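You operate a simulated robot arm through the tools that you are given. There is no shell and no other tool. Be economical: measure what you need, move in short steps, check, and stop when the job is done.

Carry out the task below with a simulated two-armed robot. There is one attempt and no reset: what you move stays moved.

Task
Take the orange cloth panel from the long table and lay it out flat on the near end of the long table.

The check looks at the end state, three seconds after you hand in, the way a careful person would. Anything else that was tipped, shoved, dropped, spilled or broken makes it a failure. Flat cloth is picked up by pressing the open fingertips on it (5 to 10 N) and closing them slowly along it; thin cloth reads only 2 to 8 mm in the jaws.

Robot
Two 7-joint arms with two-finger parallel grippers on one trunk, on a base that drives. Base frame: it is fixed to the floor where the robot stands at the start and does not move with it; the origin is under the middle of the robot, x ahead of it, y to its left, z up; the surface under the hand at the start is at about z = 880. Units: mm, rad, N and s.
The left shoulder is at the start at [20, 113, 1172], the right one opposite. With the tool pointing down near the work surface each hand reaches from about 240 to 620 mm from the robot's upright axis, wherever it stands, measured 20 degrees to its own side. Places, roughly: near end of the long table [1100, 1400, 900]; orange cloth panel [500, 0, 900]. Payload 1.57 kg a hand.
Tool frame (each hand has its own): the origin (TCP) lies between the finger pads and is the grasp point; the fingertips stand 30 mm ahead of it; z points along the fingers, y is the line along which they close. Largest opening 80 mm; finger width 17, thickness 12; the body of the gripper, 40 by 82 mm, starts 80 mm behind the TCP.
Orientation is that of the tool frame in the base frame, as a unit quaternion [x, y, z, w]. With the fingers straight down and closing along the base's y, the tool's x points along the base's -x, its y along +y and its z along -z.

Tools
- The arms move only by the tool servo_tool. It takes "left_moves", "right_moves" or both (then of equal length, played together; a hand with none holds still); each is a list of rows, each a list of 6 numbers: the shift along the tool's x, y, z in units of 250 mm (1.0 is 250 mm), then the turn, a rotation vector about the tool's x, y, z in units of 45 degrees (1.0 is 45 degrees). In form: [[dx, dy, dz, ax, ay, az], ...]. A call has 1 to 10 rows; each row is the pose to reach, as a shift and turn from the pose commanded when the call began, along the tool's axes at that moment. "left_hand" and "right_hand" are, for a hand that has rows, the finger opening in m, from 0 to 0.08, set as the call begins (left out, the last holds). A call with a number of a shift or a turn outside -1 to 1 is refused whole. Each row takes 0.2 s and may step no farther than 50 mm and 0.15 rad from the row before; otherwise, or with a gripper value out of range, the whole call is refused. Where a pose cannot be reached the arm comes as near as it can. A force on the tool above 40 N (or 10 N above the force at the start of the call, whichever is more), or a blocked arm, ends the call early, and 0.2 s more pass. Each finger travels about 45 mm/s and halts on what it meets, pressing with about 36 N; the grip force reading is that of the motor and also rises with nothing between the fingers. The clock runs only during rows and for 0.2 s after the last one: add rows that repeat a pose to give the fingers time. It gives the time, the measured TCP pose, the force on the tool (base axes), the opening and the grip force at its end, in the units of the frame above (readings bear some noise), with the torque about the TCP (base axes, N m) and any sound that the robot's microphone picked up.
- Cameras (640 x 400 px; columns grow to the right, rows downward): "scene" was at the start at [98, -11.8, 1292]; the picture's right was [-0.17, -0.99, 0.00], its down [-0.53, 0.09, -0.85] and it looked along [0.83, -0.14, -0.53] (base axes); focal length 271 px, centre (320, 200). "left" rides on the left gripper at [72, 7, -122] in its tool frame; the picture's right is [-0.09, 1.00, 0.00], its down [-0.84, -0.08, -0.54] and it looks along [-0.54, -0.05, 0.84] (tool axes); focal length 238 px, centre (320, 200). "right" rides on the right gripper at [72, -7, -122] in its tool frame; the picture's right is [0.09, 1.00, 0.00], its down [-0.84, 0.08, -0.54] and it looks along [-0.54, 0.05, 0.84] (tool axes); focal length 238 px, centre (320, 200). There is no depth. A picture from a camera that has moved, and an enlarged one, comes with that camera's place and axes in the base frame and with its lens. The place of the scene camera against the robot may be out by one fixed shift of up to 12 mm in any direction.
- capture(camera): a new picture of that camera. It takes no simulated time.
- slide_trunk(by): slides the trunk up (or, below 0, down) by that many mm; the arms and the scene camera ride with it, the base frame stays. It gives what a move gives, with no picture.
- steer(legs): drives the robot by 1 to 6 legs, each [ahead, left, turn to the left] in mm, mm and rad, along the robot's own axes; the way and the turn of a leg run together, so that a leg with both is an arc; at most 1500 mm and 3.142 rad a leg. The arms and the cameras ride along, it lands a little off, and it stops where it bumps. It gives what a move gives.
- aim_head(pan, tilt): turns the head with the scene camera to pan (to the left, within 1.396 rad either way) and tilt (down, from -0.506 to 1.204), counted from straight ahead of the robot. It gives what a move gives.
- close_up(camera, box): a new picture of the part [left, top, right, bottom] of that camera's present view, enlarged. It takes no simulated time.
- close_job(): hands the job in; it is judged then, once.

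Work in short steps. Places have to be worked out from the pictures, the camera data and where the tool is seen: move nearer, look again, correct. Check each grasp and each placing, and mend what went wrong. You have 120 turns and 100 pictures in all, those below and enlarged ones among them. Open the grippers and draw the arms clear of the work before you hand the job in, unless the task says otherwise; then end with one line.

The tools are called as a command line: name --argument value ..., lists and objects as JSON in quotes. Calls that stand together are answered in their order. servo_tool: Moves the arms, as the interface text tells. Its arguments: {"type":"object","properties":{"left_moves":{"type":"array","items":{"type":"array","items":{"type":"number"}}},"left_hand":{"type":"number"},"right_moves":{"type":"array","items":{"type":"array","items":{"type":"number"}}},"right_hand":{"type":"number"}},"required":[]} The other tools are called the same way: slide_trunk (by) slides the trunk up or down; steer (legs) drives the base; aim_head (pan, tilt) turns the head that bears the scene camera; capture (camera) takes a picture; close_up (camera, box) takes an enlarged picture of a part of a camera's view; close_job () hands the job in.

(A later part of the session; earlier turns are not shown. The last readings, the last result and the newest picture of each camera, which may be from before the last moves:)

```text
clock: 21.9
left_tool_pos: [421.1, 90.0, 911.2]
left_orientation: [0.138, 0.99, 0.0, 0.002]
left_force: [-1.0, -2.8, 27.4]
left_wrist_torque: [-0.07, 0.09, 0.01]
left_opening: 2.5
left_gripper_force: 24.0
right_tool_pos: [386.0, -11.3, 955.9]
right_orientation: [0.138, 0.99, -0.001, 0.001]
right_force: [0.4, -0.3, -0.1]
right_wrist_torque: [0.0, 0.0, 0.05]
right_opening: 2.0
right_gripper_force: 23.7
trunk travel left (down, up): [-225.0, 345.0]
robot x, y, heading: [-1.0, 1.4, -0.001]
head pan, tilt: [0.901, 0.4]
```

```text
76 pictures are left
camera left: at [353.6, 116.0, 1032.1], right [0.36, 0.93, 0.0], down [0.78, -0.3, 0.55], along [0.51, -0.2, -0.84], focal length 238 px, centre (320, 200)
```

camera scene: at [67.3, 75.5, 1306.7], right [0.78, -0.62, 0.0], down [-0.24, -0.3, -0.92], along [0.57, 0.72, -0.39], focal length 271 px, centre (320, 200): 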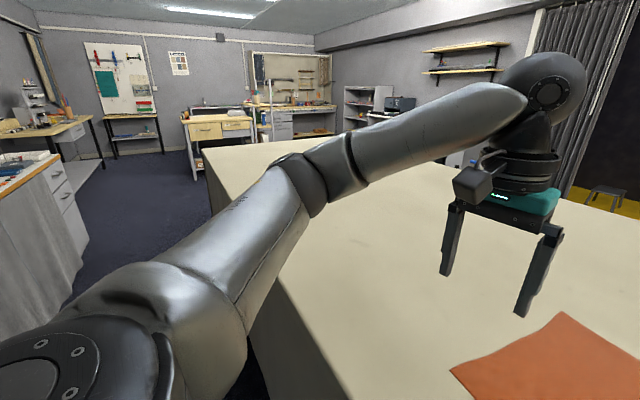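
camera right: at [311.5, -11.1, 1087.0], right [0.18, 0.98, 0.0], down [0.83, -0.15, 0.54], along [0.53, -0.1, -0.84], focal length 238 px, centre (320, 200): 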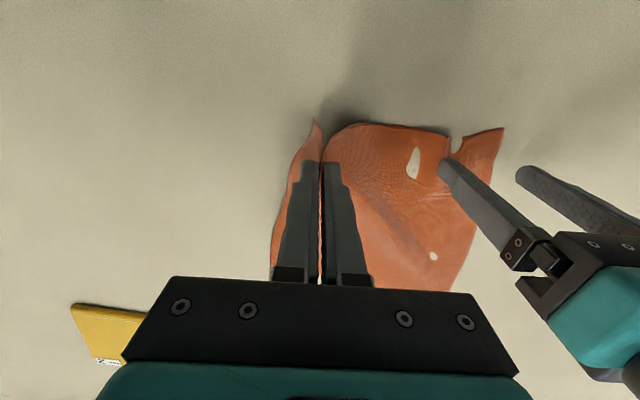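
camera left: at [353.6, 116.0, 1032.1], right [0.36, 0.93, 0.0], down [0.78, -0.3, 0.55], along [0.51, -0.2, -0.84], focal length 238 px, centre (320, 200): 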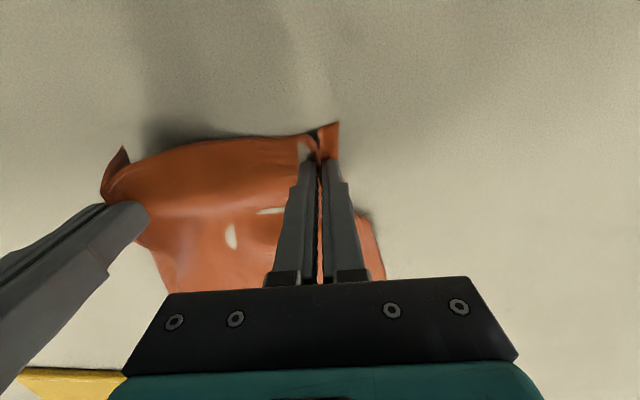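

The left now reads 2.5 mm at 24 N, so both hands hold. I lift both to about z = 1010 and check.

servo_tool --left_moves '[[0, 0, -0.08, 0, 0, 0], [0, 0, -0.16, 0, 0, 0], [0, 0, -0.24, 0, 0, 0], [0, 0, -0.32, 0, 0, 0], [0, 0, -0.4, 0, 0, 0]]' --right_moves '[[0, 0, 0, 0, 0, 0], [0, 0, 0, 0, 0, 0], [0, 0, -0.06, 0, 0, 0], [0, 0, -0.14, 0, 0, 0], [0, 0, -0.22, 0, 0, 0]]'

aim_head --pan 0.0 --tilt 0.6

capture --camera "scene"

```text
clock: 23.1
left_tool_pos: [420.4, 90.1, 1010.3]
left_orientation: [0.138, 0.99, 0.0, 0.0]
left_force: [-0.2, 0.4, -0.4]
left_wrist_torque: [0.0, 0.02, 0.01]
left_opening: 2.5
left_gripper_force: 24.0
right_tool_pos: [386.4, -10.6, 1009.3]
right_orientation: [0.137, 0.991, 0.0, 0.001]
right_force: [0.7, -0.1, -0.5]
right_wrist_torque: [-0.03, 0.01, 0.05]
right_opening: 2.2
right_gripper_force: 23.5
trunk travel left (down, up): [-225.0, 345.0]
robot x, y, heading: [0.9, -0.2, -0.001]
head pan, tilt: [0.901, 0.4]
```

```text
clock: 24.3
left_tool_pos: [422.2, 89.4, 1010.6]
left_orientation: [0.138, 0.99, 0.0, 0.0]
left_force: [-0.6, 0.3, 0.1]
left_wrist_torque: [0.0, -0.01, 0.0]
left_opening: 2.5
left_gripper_force: 24.0
right_tool_pos: [386.4, -10.6, 1009.6]
right_orientation: [0.138, 0.99, 0.0, 0.001]
right_force: [1.0, -0.9, -0.1]
right_wrist_torque: [-0.02, -0.03, -0.02]
right_opening: 2.2
right_gripper_force: 23.9
trunk travel left (down, up): [-225.0, 345.0]
robot x, y, heading: [0.2, -0.7, -0.002]
head pan, tilt: [0.0, 0.6]
```

```text
75 pictures are left
camera scene: at [98.1, 3.1, 1288.5], right [0.0, -1.0, 0.0], down [-0.56, 0.0, -0.83], along [0.83, 0.0, -0.56], focal length 271 px, centre (320, 200)
```

scene: 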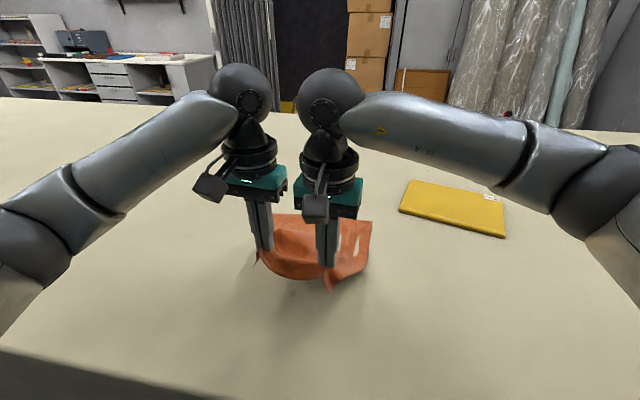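

Both hands hold the cloth. I spread them until it is lightly taut, watching the side forces.

servo_tool --left_moves '[[0, 0.03, -0.03, 0, 0, 0], [0, 0.06, -0.06, 0, 0, 0]]' --right_moves '[[0, -0.03, -0.03, 0, 0, 0], [0, -0.06, -0.06, 0, 0, 0]]'

slide_trunk --by 240

capture --camera "scene"

```text
clock: 24.9
left_tool_pos: [422.9, 98.6, 1023.8]
left_orientation: [0.142, 0.99, -0.005, 0.001]
left_force: [-6.5, -24.7, -1.3]
left_wrist_torque: [-0.78, 0.23, 0.12]
left_opening: 2.5
left_gripper_force: 24.7
right_tool_pos: [383.7, -23.1, 1026.4]
right_orientation: [0.136, 0.991, 0.006, 0.003]
right_force: [7.3, 23.3, 0.1]
right_wrist_torque: [0.84, -0.25, -0.02]
right_opening: 4.5
right_gripper_force: 25.1
trunk travel left (down, up): [-225.0, 345.0]
robot x, y, heading: [1.9, 3.6, 0.008]
head pan, tilt: [0.0, 0.6]
```

```text
clock: 27.4
left_tool_pos: [424.1, 100.2, 1264.8]
left_orientation: [0.139, 0.99, -0.004, 0.0]
left_force: [-7.5, -25.3, -1.3]
left_wrist_torque: [-0.8, 0.3, 0.16]
left_opening: 2.6
left_gripper_force: 23.9
right_tool_pos: [384.0, -24.0, 1265.2]
right_orientation: [0.137, 0.991, 0.006, 0.002]
right_force: [6.9, 26.4, 0.1]
right_wrist_torque: [0.91, -0.22, 0.03]
right_opening: 6.0
right_gripper_force: 25.5
trunk travel left (down, up): [-465.0, 105.0]
robot x, y, heading: [0.4, -2.2, -0.001]
head pan, tilt: [0.0, 0.6]
```

```text
74 pictures are left
camera scene: at [98.2, 3.0, 1528.4], right [0.0, -1.0, 0.0], down [-0.56, 0.0, -0.83], along [0.83, 0.0, -0.56], focal length 271 px, centre (320, 200)
```

scene: 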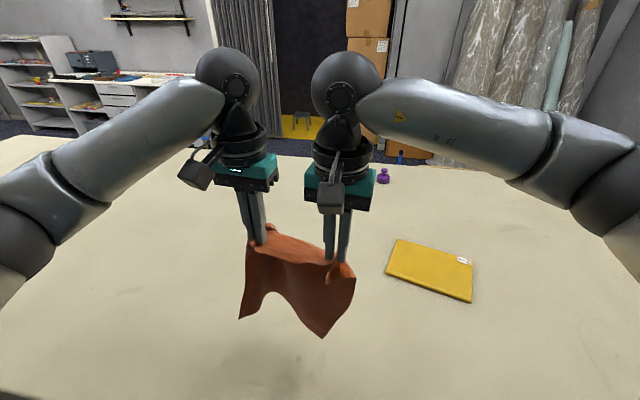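

It is taut with too much force (25 N) at about 130 mm apart. I relax each hand 3 mm inward, keeping just light tension.

servo_tool --left_moves '[[0, -0.016, 0, 0, 0, 0], [0, -0.016, 0, 0, 0, 0]]' --right_moves '[[0, 0.016, 0, 0, 0, 0], [0, 0.016, 0, 0, 0, 0]]'

close_up --camera "scene" --box '[160, 120, 440, 360]'

```text
clock: 28.0
left_tool_pos: [422.4, 98.1, 1265.2]
left_orientation: [0.138, 0.99, -0.002, -0.001]
left_force: [-5.9, -21.4, -0.8]
left_wrist_torque: [-0.66, 0.16, 0.08]
left_opening: 2.9
left_gripper_force: 23.7
right_tool_pos: [384.5, -21.0, 1264.9]
right_orientation: [0.137, 0.991, 0.004, 0.001]
right_force: [6.3, 21.8, 0.3]
right_wrist_torque: [0.73, -0.2, 0.01]
right_opening: 2.1
right_gripper_force: 23.9
trunk travel left (down, up): [-465.0, 105.0]
robot x, y, heading: [0.6, 0.5, 0.002]
head pan, tilt: [0.0, 0.6]
```

```text
1.67 times, centred on (300, 240) of scene
camera zoom: at [98.1, 3.0, 1528.5], right [0.0, -1.0, 0.0], down [-0.56, 0.0, -0.83], along [0.83, 0.0, -0.56], focal length 452 px, centre (353, 133)
```

zoom: 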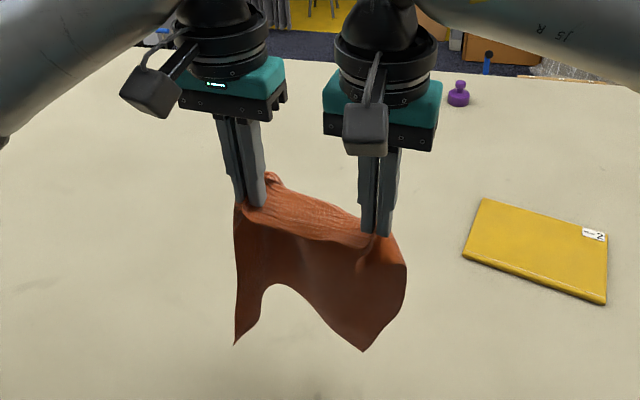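

Still 21 N. I bring the hands square to the robot and slightly closer together.

servo_tool --left_moves '[[0.008, -0.055, 0, 0, 0, -0.088], [0.016, -0.1, 0, 0, 0, -0.176], [0.025, -0.14, 0, 0, 0, -0.264], [0.033, -0.18, 0, 0, 0, -0.351]]' --right_moves '[[-0.028, -0.02, 0, 0, 0, -0.088], [-0.057, -0.05, 0, 0, 0, -0.176], [-0.086, -0.08, 0, 0, 0, -0.264], [-0.115, -0.115, 0, 0, 0, -0.351]]'

close_up --camera "scene" --box '[160, 120, 440, 360]'

aim_head --pan 1.1 --tilt 0.5

capture --camera "scene"

```text
clock: 29.0
left_tool_pos: [403.8, 58.4, 1264.9]
left_orientation: [-0.002, 1.0, 0.001, 0.0]
left_force: [0.1, -1.2, 0.1]
left_wrist_torque: [-0.05, 0.01, 0.0]
left_opening: 2.6
left_gripper_force: 24.0
right_tool_pos: [405.2, -58.4, 1264.3]
right_orientation: [0.001, 1.0, -0.001, 0.0]
right_force: [0.0, 1.8, 1.1]
right_wrist_torque: [0.04, 0.05, -0.01]
right_opening: 1.9
right_gripper_force: 24.7
trunk travel left (down, up): [-465.0, 105.0]
robot x, y, heading: [-3.1, -4.5, -0.001]
head pan, tilt: [0.0, 0.6]
```

```text
1.67 times, centred on (300, 240) of scene
camera zoom: at [98.1, 2.4, 1528.5], right [0.0, -1.0, 0.0], down [-0.56, 0.0, -0.83], along [0.83, 0.0, -0.56], focal length 452 px, centre (353, 133)
```

zoom: 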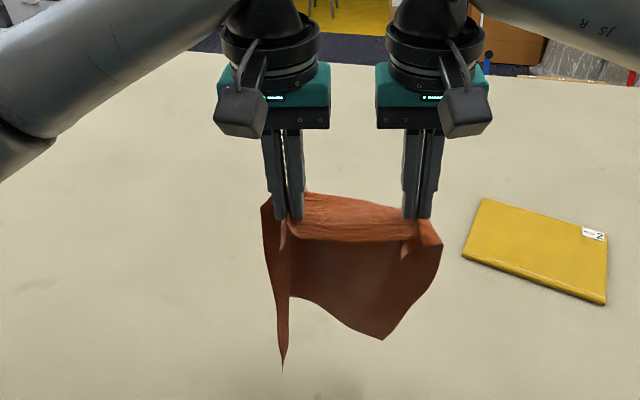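

```text
clock: 30.3
left_tool_pos: [404.6, 58.4, 1264.3]
left_orientation: [0.0, 1.0, 0.0, 0.001]
left_force: [0.4, -0.3, -0.5]
left_wrist_torque: [-0.01, 0.03, 0.0]
left_opening: 2.4
left_gripper_force: 23.8
right_tool_pos: [404.9, -56.9, 1264.5]
right_orientation: [0.001, 1.0, 0.0, 0.001]
right_force: [-0.4, 0.9, -0.2]
right_wrist_torque: [-0.01, -0.01, -0.01]
right_opening: 2.0
right_gripper_force: 23.2
trunk travel left (down, up): [-465.0, 105.0]
robot x, y, heading: [4.3, 1.4, -0.003]
head pan, tilt: [1.1, 0.499]
```

```text
71 pictures are left
camera scene: at [51.1, 84.0, 1537.6], right [0.89, -0.45, 0.0], down [-0.22, -0.43, -0.88], along [0.4, 0.78, -0.48], focal length 271 px, centre (320, 200)
```

scene: 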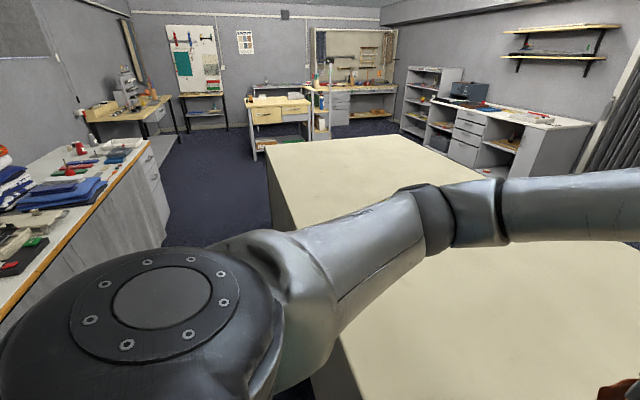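

The cloth hangs free from both hands. The table runs left and slightly away (about 0.14 rad), ending near y ≈ 2100, and the aisle is clear. I back off slightly, turn square to the edge and sidestep left in stages.

steer --legs '[[-60, 0, -0.14], [0, 700, 0]]'

capture --camera "scene"

```text
clock: 34.7
left_tool_pos: [453.1, 664.6, 1265.1]
left_orientation: [0.087, 0.996, 0.0, 0.0]
left_force: [0.2, -0.2, 0.5]
left_wrist_torque: [0.02, 0.0, -0.03]
left_opening: 2.8
left_gripper_force: 23.9
right_tool_pos: [434.8, 551.2, 1264.0]
right_orientation: [0.088, 0.996, 0.0, 0.001]
right_force: [1.5, 0.7, 0.0]
right_wrist_torque: [0.0, 0.0, 0.02]
right_opening: 2.2
right_gripper_force: 23.7
trunk travel left (down, up): [-465.0, 105.0]
robot x, y, heading: [47.7, 680.4, -0.179]
head pan, tilt: [1.1, 0.499]
```

```text
70 pictures are left
camera scene: at [110.1, 753.1, 1537.6], right [0.8, -0.6, 0.0], down [-0.29, -0.38, -0.88], along [0.53, 0.7, -0.48], focal length 271 px, centre (320, 200)
```

scene: 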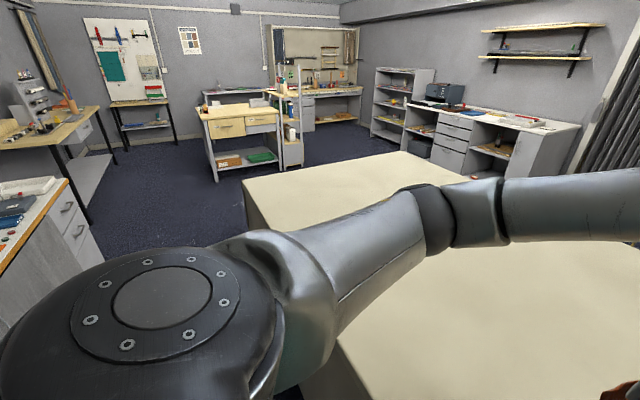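

The table's left-front corner is near [606,2135] with its axis at 0.178 rad, so I'm now square to it. [1100,1400] lies on its centreline about 640 mm from the end. I sidestep left 880 mm to stand abreast of it.

steer --legs '[[0, 880, 0]]'

aim_head --pan 0.0 --tilt 0.6

capture --camera "scene"

```text
clock: 39.4
left_tool_pos: [606.8, 1541.5, 1263.5]
left_orientation: [0.087, 0.996, 0.0, 0.001]
left_force: [0.3, -0.3, 0.3]
left_wrist_torque: [-0.02, -0.01, -0.04]
left_opening: 2.5
left_gripper_force: 23.8
right_tool_pos: [589.8, 1426.7, 1263.3]
right_orientation: [0.086, 0.996, -0.001, 0.001]
right_force: [-0.3, 0.7, 0.1]
right_wrist_torque: [-0.01, 0.01, 0.02]
right_opening: 1.9
right_gripper_force: 24.1
trunk travel left (down, up): [-465.0, 105.0]
robot x, y, heading: [200.7, 1553.6, -0.172]
head pan, tilt: [1.1, 0.499]
```

```text
clock: 40.8
left_tool_pos: [607.6, 1541.7, 1264.7]
left_orientation: [0.087, 0.996, 0.0, -0.001]
left_force: [-0.1, 0.0, 0.1]
left_wrist_torque: [-0.03, -0.02, -0.01]
left_opening: 2.4
left_gripper_force: 24.0
right_tool_pos: [589.1, 1427.6, 1264.2]
right_orientation: [0.087, 0.996, -0.001, 0.001]
right_force: [-0.4, -0.3, -0.2]
right_wrist_torque: [0.04, -0.03, 0.0]
right_opening: 2.2
right_gripper_force: 24.2
trunk travel left (down, up): [-465.0, 105.0]
robot x, y, heading: [196.5, 1557.1, -0.18]
head pan, tilt: [0.0, 0.6]
```

```text
69 pictures are left
camera scene: at [296.8, 1540.1, 1528.5], right [-0.17, -0.98, 0.0], down [-0.56, 0.1, -0.83], along [0.81, -0.14, -0.56], focal length 271 px, centre (320, 200)
```

scene: 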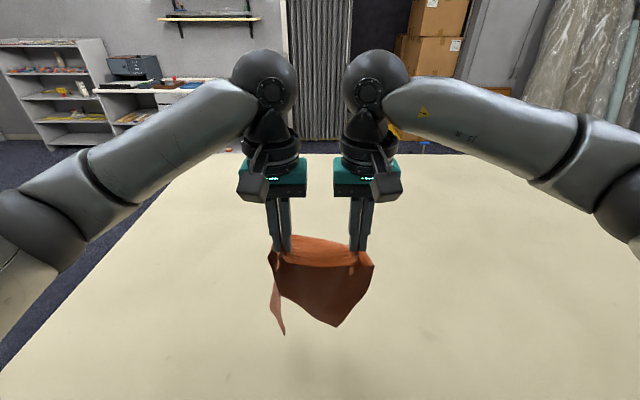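

The table here is bare. I drive 65 mm forward to the edge, then push both hands outward while tilting the fingers forward, to gain depth.

steer --legs '[[65, 0, 0]]'

servo_tool --left_moves '[[-0.14, 0, 0, 0, -0.12, 0], [-0.28, 0, 0, 0, -0.24, 0], [-0.42, 0, 0, 0, -0.36, 0], [-0.56, 0, 0, 0, -0.48, 0], [-0.7, 0, 0, 0, -0.6, 0]]' --right_moves '[[-0.14, 0, 0, 0, -0.12, 0], [-0.28, 0, 0, 0, -0.24, 0], [-0.42, 0, 0, 0, -0.36, 0], [-0.56, 0, 0, 0, -0.48, 0], [-0.7, 0, 0, 0, -0.6, 0]]'

```text
clock: 41.8
left_tool_pos: [672.7, 1531.7, 1264.2]
left_orientation: [0.085, 0.996, 0.0, -0.001]
left_force: [-0.3, -0.4, 0.2]
left_wrist_torque: [0.0, 0.03, -0.01]
left_opening: 2.5
left_gripper_force: 23.9
right_tool_pos: [655.4, 1417.0, 1263.3]
right_orientation: [0.085, 0.996, 0.0, -0.001]
right_force: [-0.2, -0.9, 0.3]
right_wrist_torque: [-0.01, 0.02, 0.0]
right_opening: 2.4
right_gripper_force: 24.0
trunk travel left (down, up): [-465.0, 105.0]
robot x, y, heading: [263.5, 1546.9, -0.168]
head pan, tilt: [0.0, 0.6]
```

```text
clock: 43.0
left_tool_pos: [844.5, 1499.9, 1264.7]
left_orientation: [0.083, 0.969, -0.019, 0.232]
left_force: [0.7, 0.3, -0.4]
left_wrist_torque: [-0.02, -0.02, -0.01]
left_opening: 2.3
left_gripper_force: 23.9
right_tool_pos: [827.7, 1389.2, 1262.3]
right_orientation: [0.082, 0.969, -0.021, 0.234]
right_force: [-0.3, -0.1, -0.3]
right_wrist_torque: [0.0, 0.01, 0.05]
right_opening: 2.1
right_gripper_force: 23.2
trunk travel left (down, up): [-465.0, 105.0]
robot x, y, heading: [266.2, 1540.1, -0.166]
head pan, tilt: [0.0, 0.6]
```

Both hands tracked well. Another 120 mm outward, with 18° more tilt.

servo_tool --left_moves '[[-0.107, 0, 0.054, 0, -0.1, 0], [-0.214, 0, 0.109, 0, -0.2, 0], [-0.321, 0, 0.163, 0, -0.3, 0], [-0.428, 0, 0.218, 0, -0.4, 0]]' --right_moves '[[-0.107, 0, 0.054, 0, -0.1, 0], [-0.214, 0, 0.109, 0, -0.2, 0], [-0.321, 0, 0.163, 0, -0.3, 0], [-0.428, 0, 0.218, 0, -0.4, 0]]'

capture --camera "scene"

```text
clock: 44.0
left_tool_pos: [964.3, 1483.5, 1262.5]
left_orientation: [0.079, 0.921, -0.033, 0.381]
left_force: [0.1, -0.7, 0.0]
left_wrist_torque: [-0.01, 0.0, 0.0]
left_opening: 2.4
left_gripper_force: 24.2
right_tool_pos: [949.3, 1371.2, 1266.1]
right_orientation: [0.078, 0.92, -0.033, 0.383]
right_force: [-0.1, -0.9, 0.4]
right_wrist_torque: [-0.02, 0.0, 0.02]
right_opening: 2.1
right_gripper_force: 24.0
trunk travel left (down, up): [-465.0, 105.0]
robot x, y, heading: [263.5, 1545.6, -0.168]
head pan, tilt: [0.0, 0.6]
```

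```text
68 pictures are left
camera scene: at [362.0, 1529.5, 1528.4], right [-0.17, -0.99, 0.0], down [-0.56, 0.1, -0.82], along [0.81, -0.14, -0.57], focal length 271 px, centre (320, 200)
```

scene: 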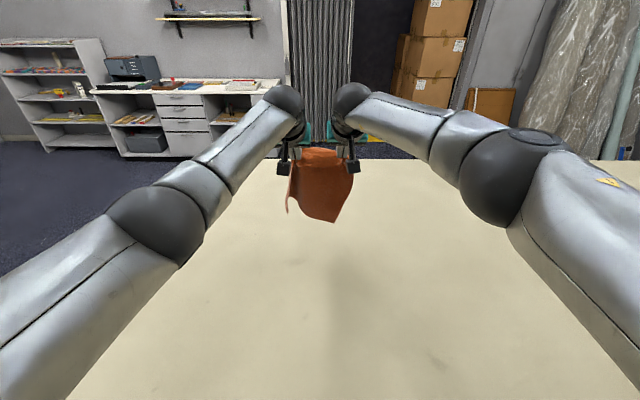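

The arms still have slack. I reach 70 mm further, then lower the trunk so the hem nears the table.

servo_tool --left_moves '[[-0.1, 0, 0.1, 0, 0, 0], [-0.198, 0, 0.198, 0, 0, 0]]' --right_moves '[[-0.1, 0, 0.1, 0, 0, 0], [-0.198, 0, 0.198, 0, 0, 0]]'

slide_trunk --by -95

close_up --camera "scene" --box '[220, 100, 420, 260]'

capture --camera "right"

```text
clock: 44.5
left_tool_pos: [985.3, 1483.1, 1260.2]
left_orientation: [0.082, 0.919, -0.038, 0.383]
left_force: [-2.3, -13.8, -0.9]
left_wrist_torque: [-0.36, 0.07, -0.27]
left_opening: 2.4
left_gripper_force: 24.1
left hand out of reach, approached as far as the arm can: row 1, 2
right_tool_pos: [963.9, 1361.1, 1253.2]
right_orientation: [0.075, 0.92, -0.028, 0.383]
right_force: [1.7, 14.3, 1.3]
right_wrist_torque: [0.34, -0.06, 0.37]
right_opening: 2.1
right_gripper_force: 22.7
right hand out of reach, approached as far as the arm can: row 1, 2
trunk travel left (down, up): [-465.0, 105.0]
robot x, y, heading: [264.8, 1547.4, -0.167]
head pan, tilt: [0.0, 0.6]
```

```text
clock: 45.8
left_tool_pos: [984.7, 1484.1, 1164.7]
left_orientation: [0.081, 0.92, -0.036, 0.381]
left_force: [-3.7, -20.7, 0.2]
left_wrist_torque: [-0.53, 0.1, -0.38]
left_opening: 2.8
left_gripper_force: 24.5
right_tool_pos: [963.2, 1362.0, 1157.1]
right_orientation: [0.074, 0.921, -0.029, 0.382]
right_force: [2.9, 19.5, 0.8]
right_wrist_torque: [0.48, -0.1, 0.48]
right_opening: 2.5
right_gripper_force: 24.4
trunk travel left (down, up): [-370.0, 200.0]
robot x, y, heading: [263.7, 1542.9, -0.174]
head pan, tilt: [0.0, 0.6]
```

```text
2.50 times, centred on (320, 180) of scene
camera zoom: at [361.1, 1529.2, 1433.6], right [-0.17, -0.99, 0.0], down [-0.56, 0.1, -0.83], along [0.81, -0.14, -0.56], focal length 678 px, centre (320, 250)
```

zoom: 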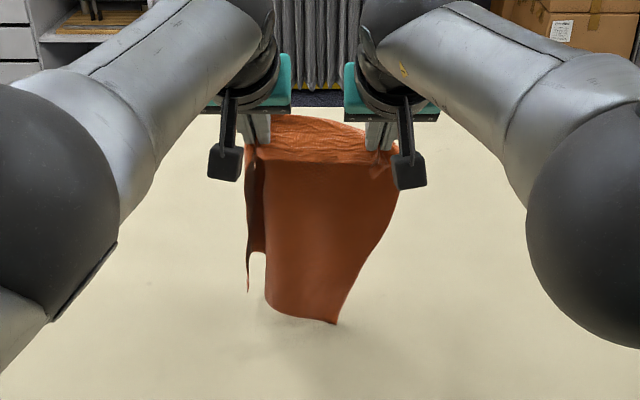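

```text
66 pictures are left
camera right: at [825.7, 1376.9, 1191.9], right [0.09, 0.99, -0.06], down [0.22, 0.04, 0.98], along [0.97, -0.11, -0.21], focal length 238 px, centre (320, 200)
```

right: 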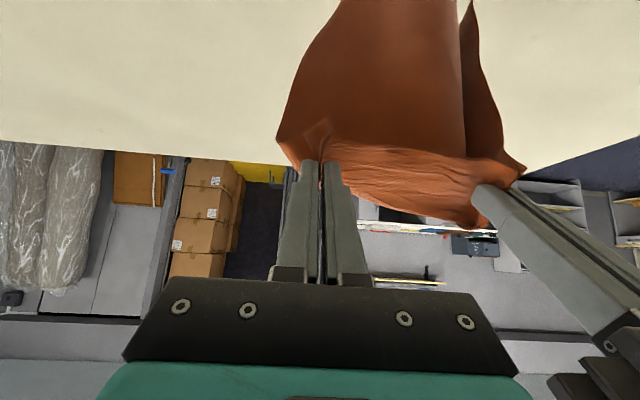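

The arms reached their limit at about 730 mm ahead and the cloth is taut. I draw back to relax.

servo_tool --left_moves '[[0.06, 0, -0.06, 0, 0, 0], [0.06, 0, -0.06, 0, 0, 0]]' --right_moves '[[0.06, 0, -0.06, 0, 0, 0], [0.06, 0, -0.06, 0, 0, 0]]'

```text
clock: 46.4
left_tool_pos: [983.9, 1492.6, 1162.8]
left_orientation: [0.078, 0.921, -0.03, 0.379]
left_force: [-0.4, -0.8, -0.2]
left_wrist_torque: [0.02, 0.0, 0.02]
left_opening: 2.8
left_gripper_force: 23.7
left hand out of reach, approached as far as the arm can: row 1, 2
right_tool_pos: [941.6, 1356.8, 1157.5]
right_orientation: [0.079, 0.92, -0.035, 0.382]
right_force: [-0.6, 0.5, 0.2]
right_wrist_torque: [-0.02, 0.01, -0.02]
right_opening: 0.0
right_gripper_force: 21.2
trunk travel left (down, up): [-370.0, 200.0]
robot x, y, heading: [263.9, 1539.4, -0.17]
head pan, tilt: [0.0, 0.6]
```

The right reads 0, so the cloth probably slipped out of it. I check.

capture --camera "scene"

capture --camera "left"

```text
65 pictures are left
camera scene: at [361.6, 1529.9, 1433.5], right [-0.17, -0.99, 0.0], down [-0.56, 0.1, -0.82], along [0.81, -0.14, -0.57], focal length 271 px, centre (320, 200)
```

scene: 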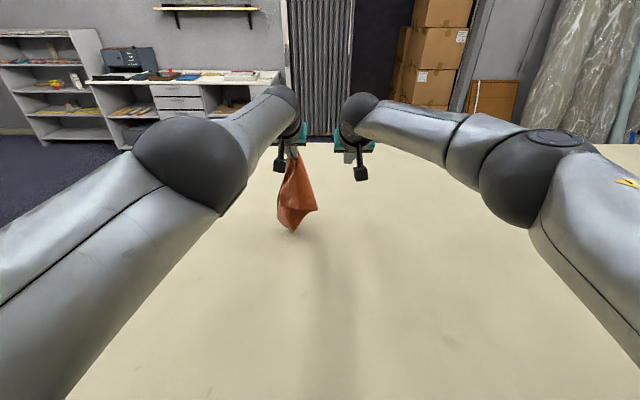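

```text
64 pictures are left
camera left: at [850.8, 1520.2, 1198.3], right [0.23, 0.97, 0.07], down [0.2, -0.11, 0.97], along [0.95, -0.21, -0.22], focal length 238 px, centre (320, 200)
```

left: 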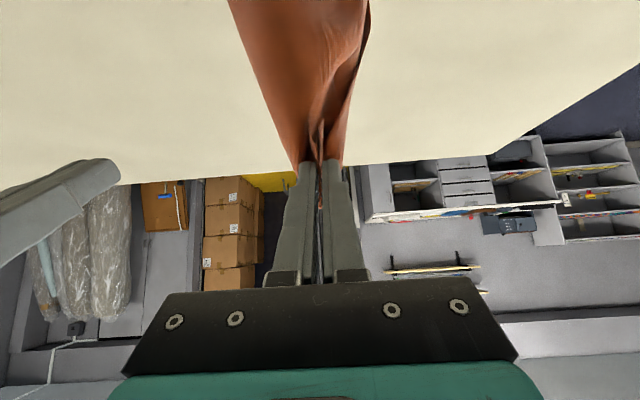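

The cloth now hangs only from the left hand, at its near-left corner. I draw both hands back, the right well aside, and raise the trunk so I can inspect it and regrasp in the air.

servo_tool --left_moves '[[0.09, 0, -0.09, 0, 0, 0], [0.18, 0, -0.18, 0, 0, 0], [0.27, 0, -0.27, 0, 0, 0], [0.36, 0, -0.36, 0, 0, 0], [0.45, 0, -0.45, 0, 0, 0], [0.54, 0, -0.54, 0, 0, 0], [0.63, 0, -0.63, 0, 0, 0]]' --right_moves '[[0.1, -0.08, -0.1, 0, 0, 0], [0.2, -0.16, -0.2, 0, 0, 0], [0.3, -0.24, -0.3, 0, 0, 0], [0.4, -0.32, -0.4, 0, 0, 0], [0.5, -0.4, -0.5, 0, 0, 0], [0.6, -0.48, -0.6, 0, 0, 0], [0.7, -0.56, -0.7, 0, 0, 0]]' --right_hand 0.04

slide_trunk --by 190

capture --camera "scene"

capture --camera "right"

```text
clock: 48.0
left_tool_pos: [960.9, 1441.9, 1171.2]
left_orientation: [0.078, 0.921, -0.032, 0.381]
left_force: [-0.6, -0.9, 0.2]
left_wrist_torque: [0.03, 0.0, 0.02]
left_opening: 2.7
left_gripper_force: 23.8
left hand out of reach, approached as far as the arm can: row 1, 2, 3, 4, 5, 6, 7
right_tool_pos: [672.2, 1260.4, 1160.2]
right_orientation: [0.079, 0.92, -0.033, 0.383]
right_force: [-0.4, -0.5, 0.2]
right_wrist_torque: [0.05, -0.01, 0.02]
right_opening: 40.0
right_gripper_force: 0.0
trunk travel left (down, up): [-370.0, 200.0]
robot x, y, heading: [264.6, 1544.4, -0.17]
head pan, tilt: [0.0, 0.6]
```

```text
clock: 50.1
left_tool_pos: [963.7, 1441.1, 1360.2]
left_orientation: [0.079, 0.92, -0.032, 0.382]
left_force: [1.5, -0.3, 0.0]
left_wrist_torque: [0.01, 0.02, -0.06]
left_opening: 2.5
left_gripper_force: 24.0
right_tool_pos: [674.1, 1261.2, 1348.9]
right_orientation: [0.078, 0.92, -0.033, 0.382]
right_force: [0.7, 0.5, 0.4]
right_wrist_torque: [0.02, 0.0, -0.01]
right_opening: 39.9
right_gripper_force: 0.0
trunk travel left (down, up): [-560.0, 10.0]
robot x, y, heading: [264.8, 1543.2, -0.173]
head pan, tilt: [0.0, 0.6]
```

```text
63 pictures are left
camera scene: at [361.4, 1529.1, 1623.4], right [-0.17, -0.99, 0.0], down [-0.56, 0.1, -0.83], along [0.81, -0.14, -0.56], focal length 271 px, centre (320, 200)
```

scene: 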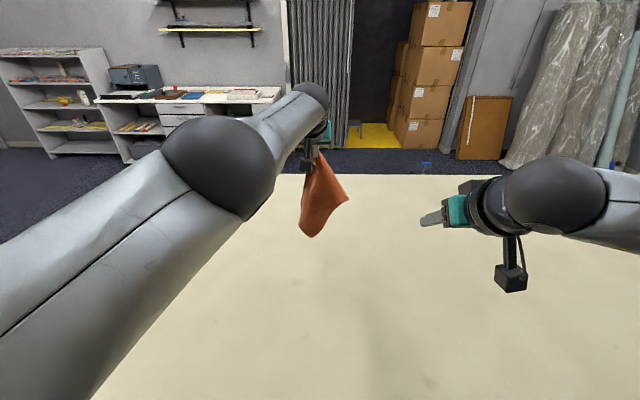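

```text
62 pictures are left
camera right: at [537.6, 1278.1, 1384.0], right [0.1, 0.99, -0.07], down [0.22, 0.04, 0.98], along [0.97, -0.12, -0.21], focal length 238 px, centre (320, 200)
```

right: 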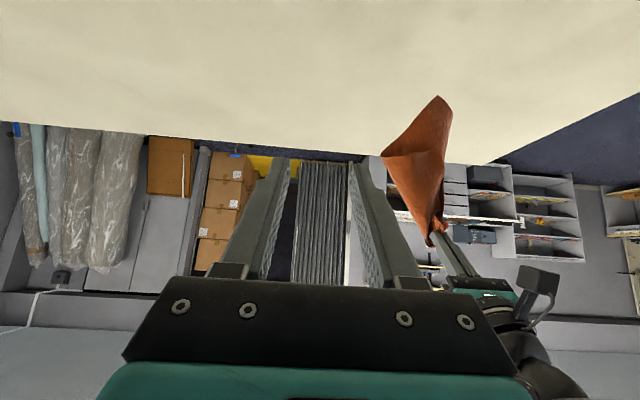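

The left arm reports it can't follow, probably at a joint limit. I test by untilting it while moving it slightly.

servo_tool --left_moves '[[0, 0, 0, 0, 0.12, 0], [0, 0, 0, 0, 0.24, 0], [0, 0, 0, 0, 0.36, 0]]'

```text
clock: 50.9
left_tool_pos: [920.4, 1459.3, 1360.6]
left_orientation: [0.082, 0.965, -0.02, 0.247]
left_force: [-0.8, 1.0, -1.0]
left_wrist_torque: [-0.02, 0.02, -0.02]
left_opening: 2.9
left_gripper_force: 24.0
left hand out of reach, approached as far as the arm can: row 1, 2, 3
right_tool_pos: [673.3, 1261.3, 1349.6]
right_orientation: [0.078, 0.92, -0.032, 0.382]
right_force: [0.6, -0.1, -0.5]
right_wrist_torque: [0.02, 0.02, 0.03]
right_opening: 39.8
right_gripper_force: 0.1
trunk travel left (down, up): [-560.0, 10.0]
robot x, y, heading: [261.3, 1546.0, -0.171]
head pan, tilt: [0.0, 0.6]
```

It follows partly when untilting, so I continue back to vertical.

servo_tool --left_moves '[[0.05, 0.05, 0, 0, 0.12, 0], [0.1, 0.1, 0, 0, 0.24, 0], [0.15, 0.15, 0, 0, 0.36, 0], [0.2, 0.15, 0, 0, 0.48, 0], [0.25, 0.15, 0, 0, 0.6, 0]]'

capture --camera "scene"

```text
clock: 52.1
left_tool_pos: [841.9, 1507.6, 1328.7]
left_orientation: [0.086, 0.996, 0.0, 0.015]
left_force: [0.0, -1.0, 0.0]
left_wrist_torque: [0.05, -0.01, 0.0]
left_opening: 2.7
left_gripper_force: 23.8
left hand out of reach, approached as far as the arm can: row 1, 2, 3, 4, 5
right_tool_pos: [674.1, 1260.0, 1350.3]
right_orientation: [0.079, 0.92, -0.032, 0.383]
right_force: [0.2, 0.4, 0.5]
right_wrist_torque: [0.05, -0.01, 0.01]
right_opening: 40.1
right_gripper_force: 0.1
trunk travel left (down, up): [-560.0, 10.0]
robot x, y, heading: [265.1, 1545.1, -0.166]
head pan, tilt: [0.0, 0.6]
```

```text
61 pictures are left
camera scene: at [360.3, 1527.3, 1623.6], right [-0.17, -0.99, 0.0], down [-0.56, 0.1, -0.83], along [0.81, -0.14, -0.56], focal length 271 px, centre (320, 200)
```

scene: 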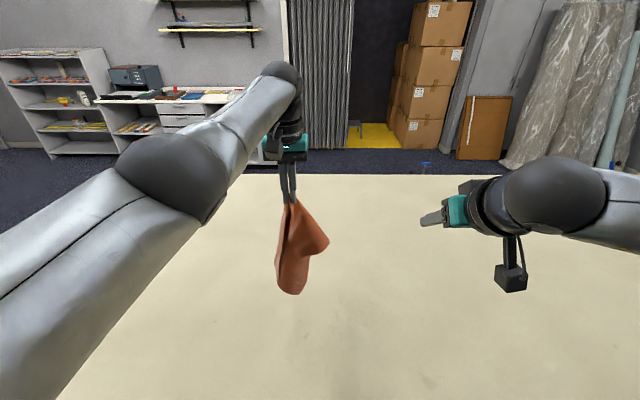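

The left hand is now vertical. I pull it back 120 mm more and check that it tracks.

servo_tool --left_moves '[[0.15, 0, 0, 0, 0, 0], [0.3, 0, 0, 0, 0, 0], [0.45, 0, 0, 0, 0, 0]]' --right_moves '[[0, 0, 0, 0, 0.12, 0], [0, 0, 0, 0, 0.24, 0], [0, 0, 0, 0, 0.36, 0]]'

capture --camera "scene"

capture --camera "right"

```text
clock: 52.9
left_tool_pos: [730.3, 1530.1, 1323.8]
left_orientation: [0.084, 0.996, 0.0, 0.014]
left_force: [0.2, 0.3, 0.8]
left_wrist_torque: [-0.01, 0.0, -0.01]
left_opening: 2.8
left_gripper_force: 24.1
right_tool_pos: [674.4, 1262.7, 1349.1]
right_orientation: [0.082, 0.965, -0.022, 0.248]
right_force: [0.4, 0.7, -0.6]
right_wrist_torque: [-0.05, 0.02, -0.01]
right_opening: 40.2
right_gripper_force: 0.0
trunk travel left (down, up): [-560.0, 10.0]
robot x, y, heading: [264.3, 1539.1, -0.168]
head pan, tilt: [0.0, 0.6]
```

```text
60 pictures are left
camera scene: at [361.9, 1530.8, 1623.5], right [-0.17, -0.99, 0.0], down [-0.56, 0.09, -0.82], along [0.81, -0.14, -0.57], focal length 271 px, centre (320, 200)
```

scene: 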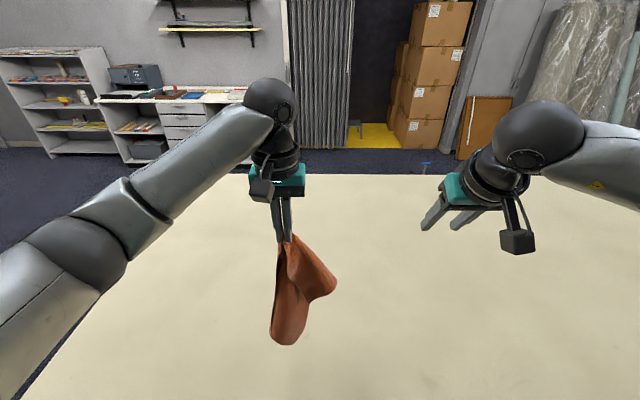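

```text
59 pictures are left
camera right: at [552.8, 1276.8, 1421.3], right [0.09, 1.0, -0.05], down [0.48, 0.0, 0.88], along [0.87, -0.1, -0.48], focal length 238 px, centre (320, 200)
```

right: 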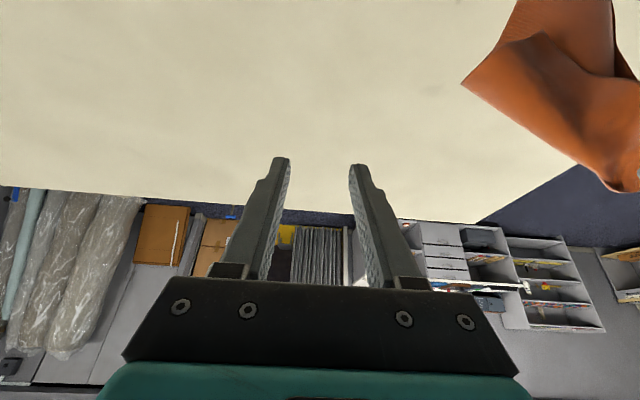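

Now it tracks again. I take close-ups to see how the cloth hangs.

close_up --camera "scene" --box '[230, 220, 390, 360]'

capture --camera "left"

```text
2.86 times, centred on (310, 290) of scene
camera zoom: at [361.9, 1530.8, 1623.5], right [-0.17, -0.99, 0.0], down [-0.56, 0.09, -0.82], along [0.81, -0.14, -0.57], focal length 775 px, centre (349, -57)
```

zoom: 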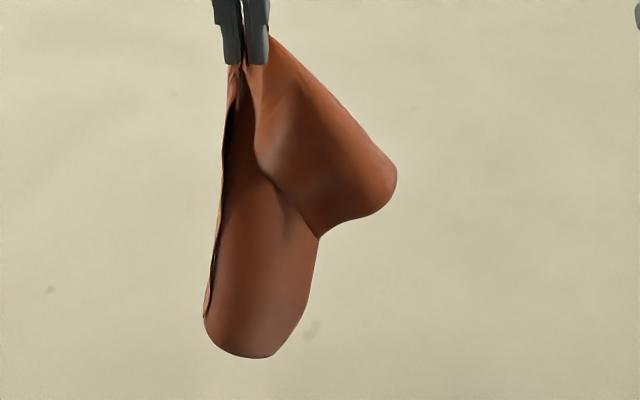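

```text
57 pictures are left
camera left: at [657.5, 1548.1, 1442.9], right [0.26, 0.97, 0.0], down [0.8, -0.21, 0.57], along [0.55, -0.14, -0.82], focal length 238 px, centre (320, 200)
```

left: 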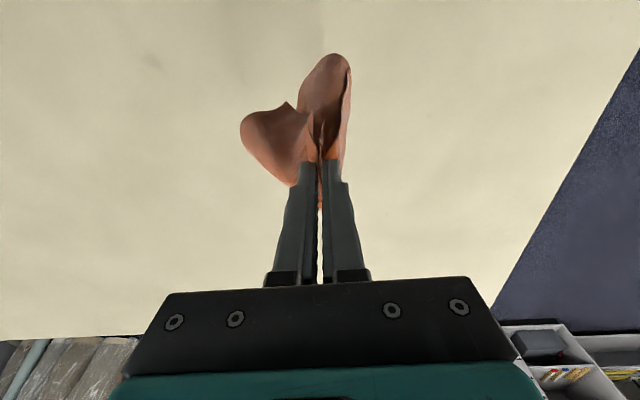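

By triangulating the two views, the cloth's free near-right corner hangs at about [722,1434,1154], facing the robot. I'll pinch it with the right hand, fingers closing fore–aft. First I untilt and yaw the right hand.

servo_tool --right_moves '[[0, 0, 0, 0, 0.16, 0], [0, 0, 0, 0, 0.32, 0], [0, 0, 0, 0, 0.48, 0], [0, 0, 0, 0, 0.64, 0]]'

servo_tool --right_moves '[[0, 0, 0, 0, 0, -0.18], [0, 0, 0, 0, 0, -0.36], [0, 0, 0, 0, 0, -0.54], [0, 0, 0, 0, 0, -0.72], [0, 0, 0, 0, 0, -0.9]]'

servo_tool --right_moves '[[0, 0, 0, 0, 0, -0.18], [0, 0, 0, 0, 0, -0.36], [0, 0, 0, 0, 0, -0.54], [0, 0, 0, 0, 0, -0.72], [0, 0, 0, 0, 0, -0.9]]'

```text
clock: 53.9
left_tool_pos: [730.6, 1527.7, 1325.4]
left_orientation: [0.085, 0.996, -0.001, 0.015]
left_force: [0.8, 0.5, 0.3]
left_wrist_torque: [0.0, -0.01, -0.01]
left_opening: 2.8
left_gripper_force: 24.3
right_tool_pos: [674.7, 1261.3, 1350.2]
right_orientation: [0.084, 0.996, 0.0, -0.001]
right_force: [0.3, -0.9, -1.0]
right_wrist_torque: [-0.01, -0.02, 0.02]
right_opening: 40.0
right_gripper_force: 0.1
trunk travel left (down, up): [-560.0, 10.0]
robot x, y, heading: [262.2, 1539.7, -0.167]
head pan, tilt: [0.0, 0.6]
```

```text
clock: 55.1
left_tool_pos: [729.9, 1527.0, 1325.0]
left_orientation: [0.084, 0.996, -0.001, 0.015]
left_force: [0.4, -0.2, -0.6]
left_wrist_torque: [0.03, -0.01, 0.0]
left_opening: 2.8
left_gripper_force: 24.2
right_tool_pos: [673.8, 1262.6, 1349.1]
right_orientation: [-0.221, 0.975, -0.001, 0.001]
right_force: [-0.4, -0.2, -0.5]
right_wrist_torque: [-0.01, 0.01, -0.04]
right_opening: 39.8
right_gripper_force: 0.0
right hand out of reach, approached as far as the arm can: row 5
trunk travel left (down, up): [-560.0, 10.0]
robot x, y, heading: [260.7, 1543.4, -0.168]
head pan, tilt: [0.0, 0.6]
```

```text
clock: 56.3
left_tool_pos: [732.9, 1529.4, 1324.5]
left_orientation: [0.084, 0.996, -0.002, 0.015]
left_force: [0.4, -0.3, -0.3]
left_wrist_torque: [-0.02, 0.05, 0.0]
left_opening: 2.5
left_gripper_force: 23.2
right_tool_pos: [601.8, 1352.4, 1400.1]
right_orientation: [-0.442, 0.897, -0.011, 0.025]
right_force: [-0.3, -0.5, 0.7]
right_wrist_torque: [0.0, -0.01, 0.01]
right_opening: 39.9
right_gripper_force: 0.2
right hand out of reach, approached as far as the arm can: row 1, 2, 3, 4, 5
trunk travel left (down, up): [-560.0, 10.0]
robot x, y, heading: [267.4, 1543.6, -0.172]
head pan, tilt: [0.0, 0.6]
```

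The right wrist's yaw is limited to about 35–40°. So I return it to that, and yaw the left hand 34° the other way, turning the cloth's free corner toward the right hand.

servo_tool --left_moves '[[0, 0, 0, 0, 0, 0.15], [0, 0, 0, 0, 0, 0.3], [0, 0, 0, 0, 0, 0.45], [0, 0, 0, 0, 0, 0.6], [0, 0, 0, 0, 0, 0.75]]' --right_moves '[[0, 0, 0, 0, 0, 0.18], [0, 0, 0, 0, 0, 0.36], [0, 0, 0, 0, 0, 0.54], [0, 0, 0, 0, 0, 0.72], [0, 0, 0, 0, 0, 0.9]]'

capture --camera "scene"

capture --camera "right"

```text
clock: 57.5
left_tool_pos: [730.8, 1528.3, 1325.0]
left_orientation: [0.371, 0.929, 0.004, 0.015]
left_force: [0.5, -0.2, -0.4]
left_wrist_torque: [0.03, 0.02, 0.04]
left_opening: 2.6
left_gripper_force: 24.1
right_tool_pos: [600.4, 1352.5, 1400.6]
right_orientation: [-0.101, 0.994, 0.0, 0.03]
right_force: [-0.2, 0.1, 0.0]
right_wrist_torque: [-0.02, 0.01, 0.0]
right_opening: 40.0
right_gripper_force: 0.1
trunk travel left (down, up): [-560.0, 10.0]
robot x, y, heading: [266.3, 1544.6, -0.17]
head pan, tilt: [0.0, 0.6]
```

```text
56 pictures are left
camera scene: at [361.1, 1529.0, 1623.5], right [-0.17, -0.99, 0.0], down [-0.56, 0.1, -0.83], along [0.81, -0.14, -0.56], focal length 271 px, centre (320, 200)
```

scene: 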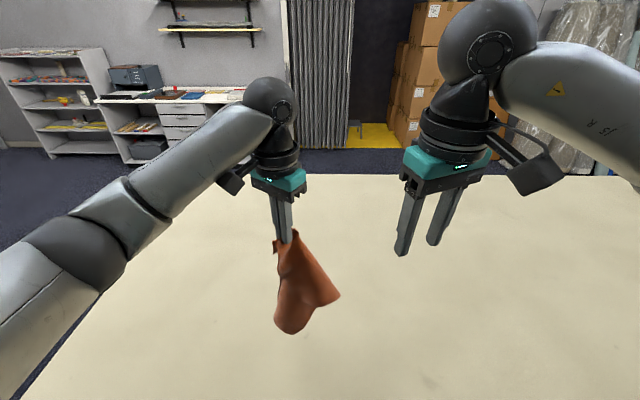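

```text
55 pictures are left
camera right: at [523.6, 1330.9, 1517.8], right [-0.29, 0.96, -0.01], down [0.77, 0.24, 0.59], along [0.57, 0.16, -0.81], focal length 238 px, centre (320, 200)
```

right: 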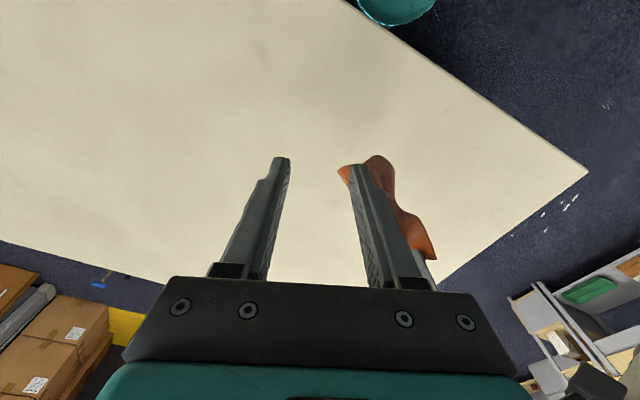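

I take a close-up to see the corner's new attitude. I put it near [723,1421,1112].

close_up --camera "scene" --box '[220, 210, 380, 350]'

close_up --camera "right" --box '[280, 120, 460, 280]'

```text
2.86 times, centred on (300, 280) of scene
camera zoom: at [361.1, 1529.0, 1623.5], right [-0.17, -0.99, 0.0], down [-0.56, 0.1, -0.83], along [0.81, -0.14, -0.56], focal length 775 px, centre (377, -29)
```

zoom: 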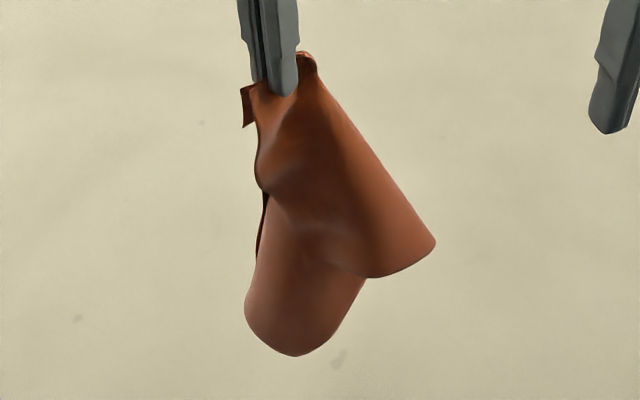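

```text
2.50 times, centred on (370, 200) of right
camera zoom: at [523.6, 1330.9, 1517.8], right [-0.29, 0.96, -0.01], down [0.77, 0.24, 0.59], along [0.57, 0.16, -0.81], focal length 596 px, centre (195, 200)
```

zoom: 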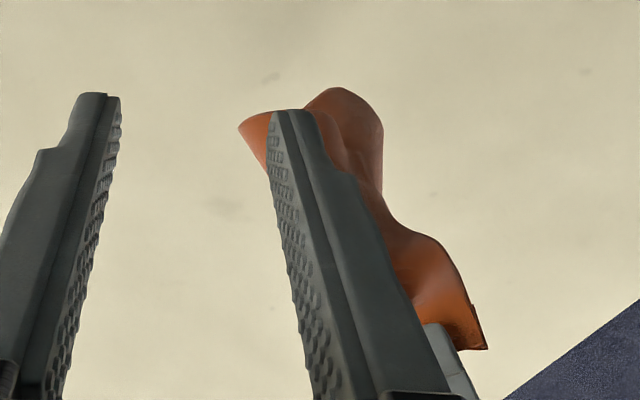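

The corner sheet's normal points roughly forward. The right wrist should have plenty of range in the other yaw direction, so I yaw it that way in two calls.

servo_tool --right_moves '[[0, -0.05, 0.05, 0, 0, 0.18], [0, -0.1, 0.1, 0, 0, 0.36], [0, -0.15, 0.15, 0, 0, 0.54], [0, -0.2, 0.2, 0, 0, 0.72], [0, -0.25, 0.25, 0, 0, 0.9]]'

servo_tool --right_moves '[[0, 0, 0, 0, 0, 0.18], [0, 0, 0, 0, 0, 0.36], [0, 0, 0, 0, 0, 0.54], [0, 0, 0, 0, 0, 0.72], [0, 0, 0, 0, 0, 0.9]]'

```text
clock: 58.7
left_tool_pos: [729.7, 1528.0, 1324.3]
left_orientation: [0.37, 0.929, 0.003, 0.015]
left_force: [0.0, -0.6, -0.8]
left_wrist_torque: [-0.02, 0.01, 0.02]
left_opening: 2.5
left_gripper_force: 23.6
right_tool_pos: [617.8, 1289.6, 1340.8]
right_orientation: [0.248, 0.968, 0.008, 0.026]
right_force: [-0.2, 0.6, 0.6]
right_wrist_torque: [0.0, 0.0, 0.0]
right_opening: 39.8
right_gripper_force: 0.0
trunk travel left (down, up): [-560.0, 10.0]
robot x, y, heading: [263.8, 1543.7, -0.171]
head pan, tilt: [0.0, 0.6]
```

```text
clock: 59.9
left_tool_pos: [730.0, 1529.0, 1326.0]
left_orientation: [0.37, 0.929, 0.003, 0.016]
left_force: [-0.1, 0.0, -0.3]
left_wrist_torque: [0.02, 0.02, 0.02]
left_opening: 2.9
left_gripper_force: 24.2
right_tool_pos: [618.2, 1292.4, 1339.6]
right_orientation: [0.568, 0.822, 0.018, 0.023]
right_force: [1.0, 0.4, -0.6]
right_wrist_torque: [0.03, -0.03, 0.0]
right_opening: 40.2
right_gripper_force: 0.0
trunk travel left (down, up): [-560.0, 10.0]
robot x, y, heading: [264.5, 1541.9, -0.168]
head pan, tilt: [0.0, 0.6]
```

That works: the closing axis is now about fore–aft. I tilt it 45° to point left-down and bring it to an approach point about 90 mm before the corner.

servo_tool --right_moves '[[0.018, 0.1, 0.089, 0, 0.167, 0], [0.035, 0.2, 0.177, 0, 0.333, 0], [0.053, 0.3, 0.266, 0, 0.5, 0], [0.071, 0.4, 0.355, 0, 0.667, 0], [0.088, 0.5, 0.443, 0, 0.833, 0], [0.106, 0.6, 0.532, 0, 1.0, 0]]' --right_hand 0.05

capture --camera "scene"

capture --camera "right"

```text
clock: 61.3
left_tool_pos: [731.0, 1529.3, 1325.1]
left_orientation: [0.37, 0.929, 0.003, 0.015]
left_force: [0.5, -0.4, 0.1]
left_wrist_torque: [-0.01, 0.0, 0.0]
left_opening: 2.4
left_gripper_force: 24.1
right_tool_pos: [739.8, 1376.7, 1219.5]
right_orientation: [0.515, 0.771, 0.234, -0.293]
right_force: [0.4, 0.6, -0.3]
right_wrist_torque: [0.0, -0.01, 0.02]
right_opening: 49.8
right_gripper_force: 0.1
right hand out of reach, approached as far as the arm can: row 6
trunk travel left (down, up): [-560.0, 10.0]
robot x, y, heading: [264.1, 1542.3, -0.167]
head pan, tilt: [0.0, 0.6]
```

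```text
52 pictures are left
camera scene: at [361.5, 1529.9, 1623.5], right [-0.17, -0.99, 0.0], down [-0.56, 0.1, -0.82], along [0.81, -0.14, -0.57], focal length 271 px, centre (320, 200)
```

scene: 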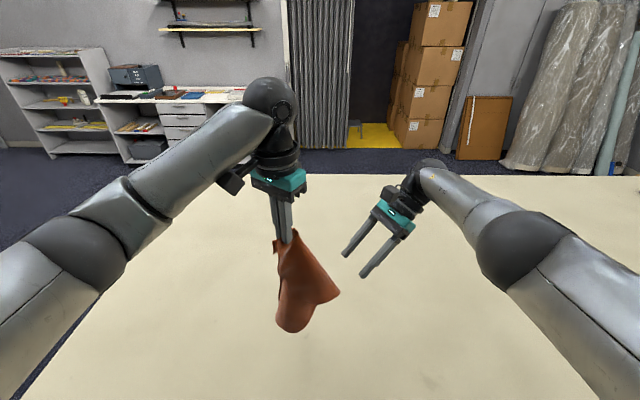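

```text
51 pictures are left
camera right: at [737.2, 1339.9, 1356.7], right [0.9, 0.42, 0.12], down [0.44, -0.88, -0.19], along [0.03, 0.22, -0.97], focal length 238 px, centre (320, 200)
```

right: 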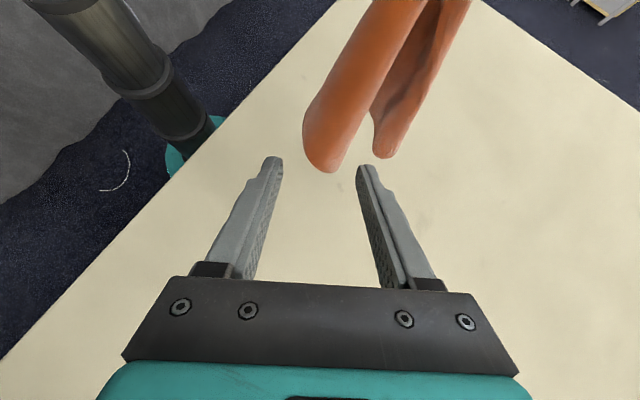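

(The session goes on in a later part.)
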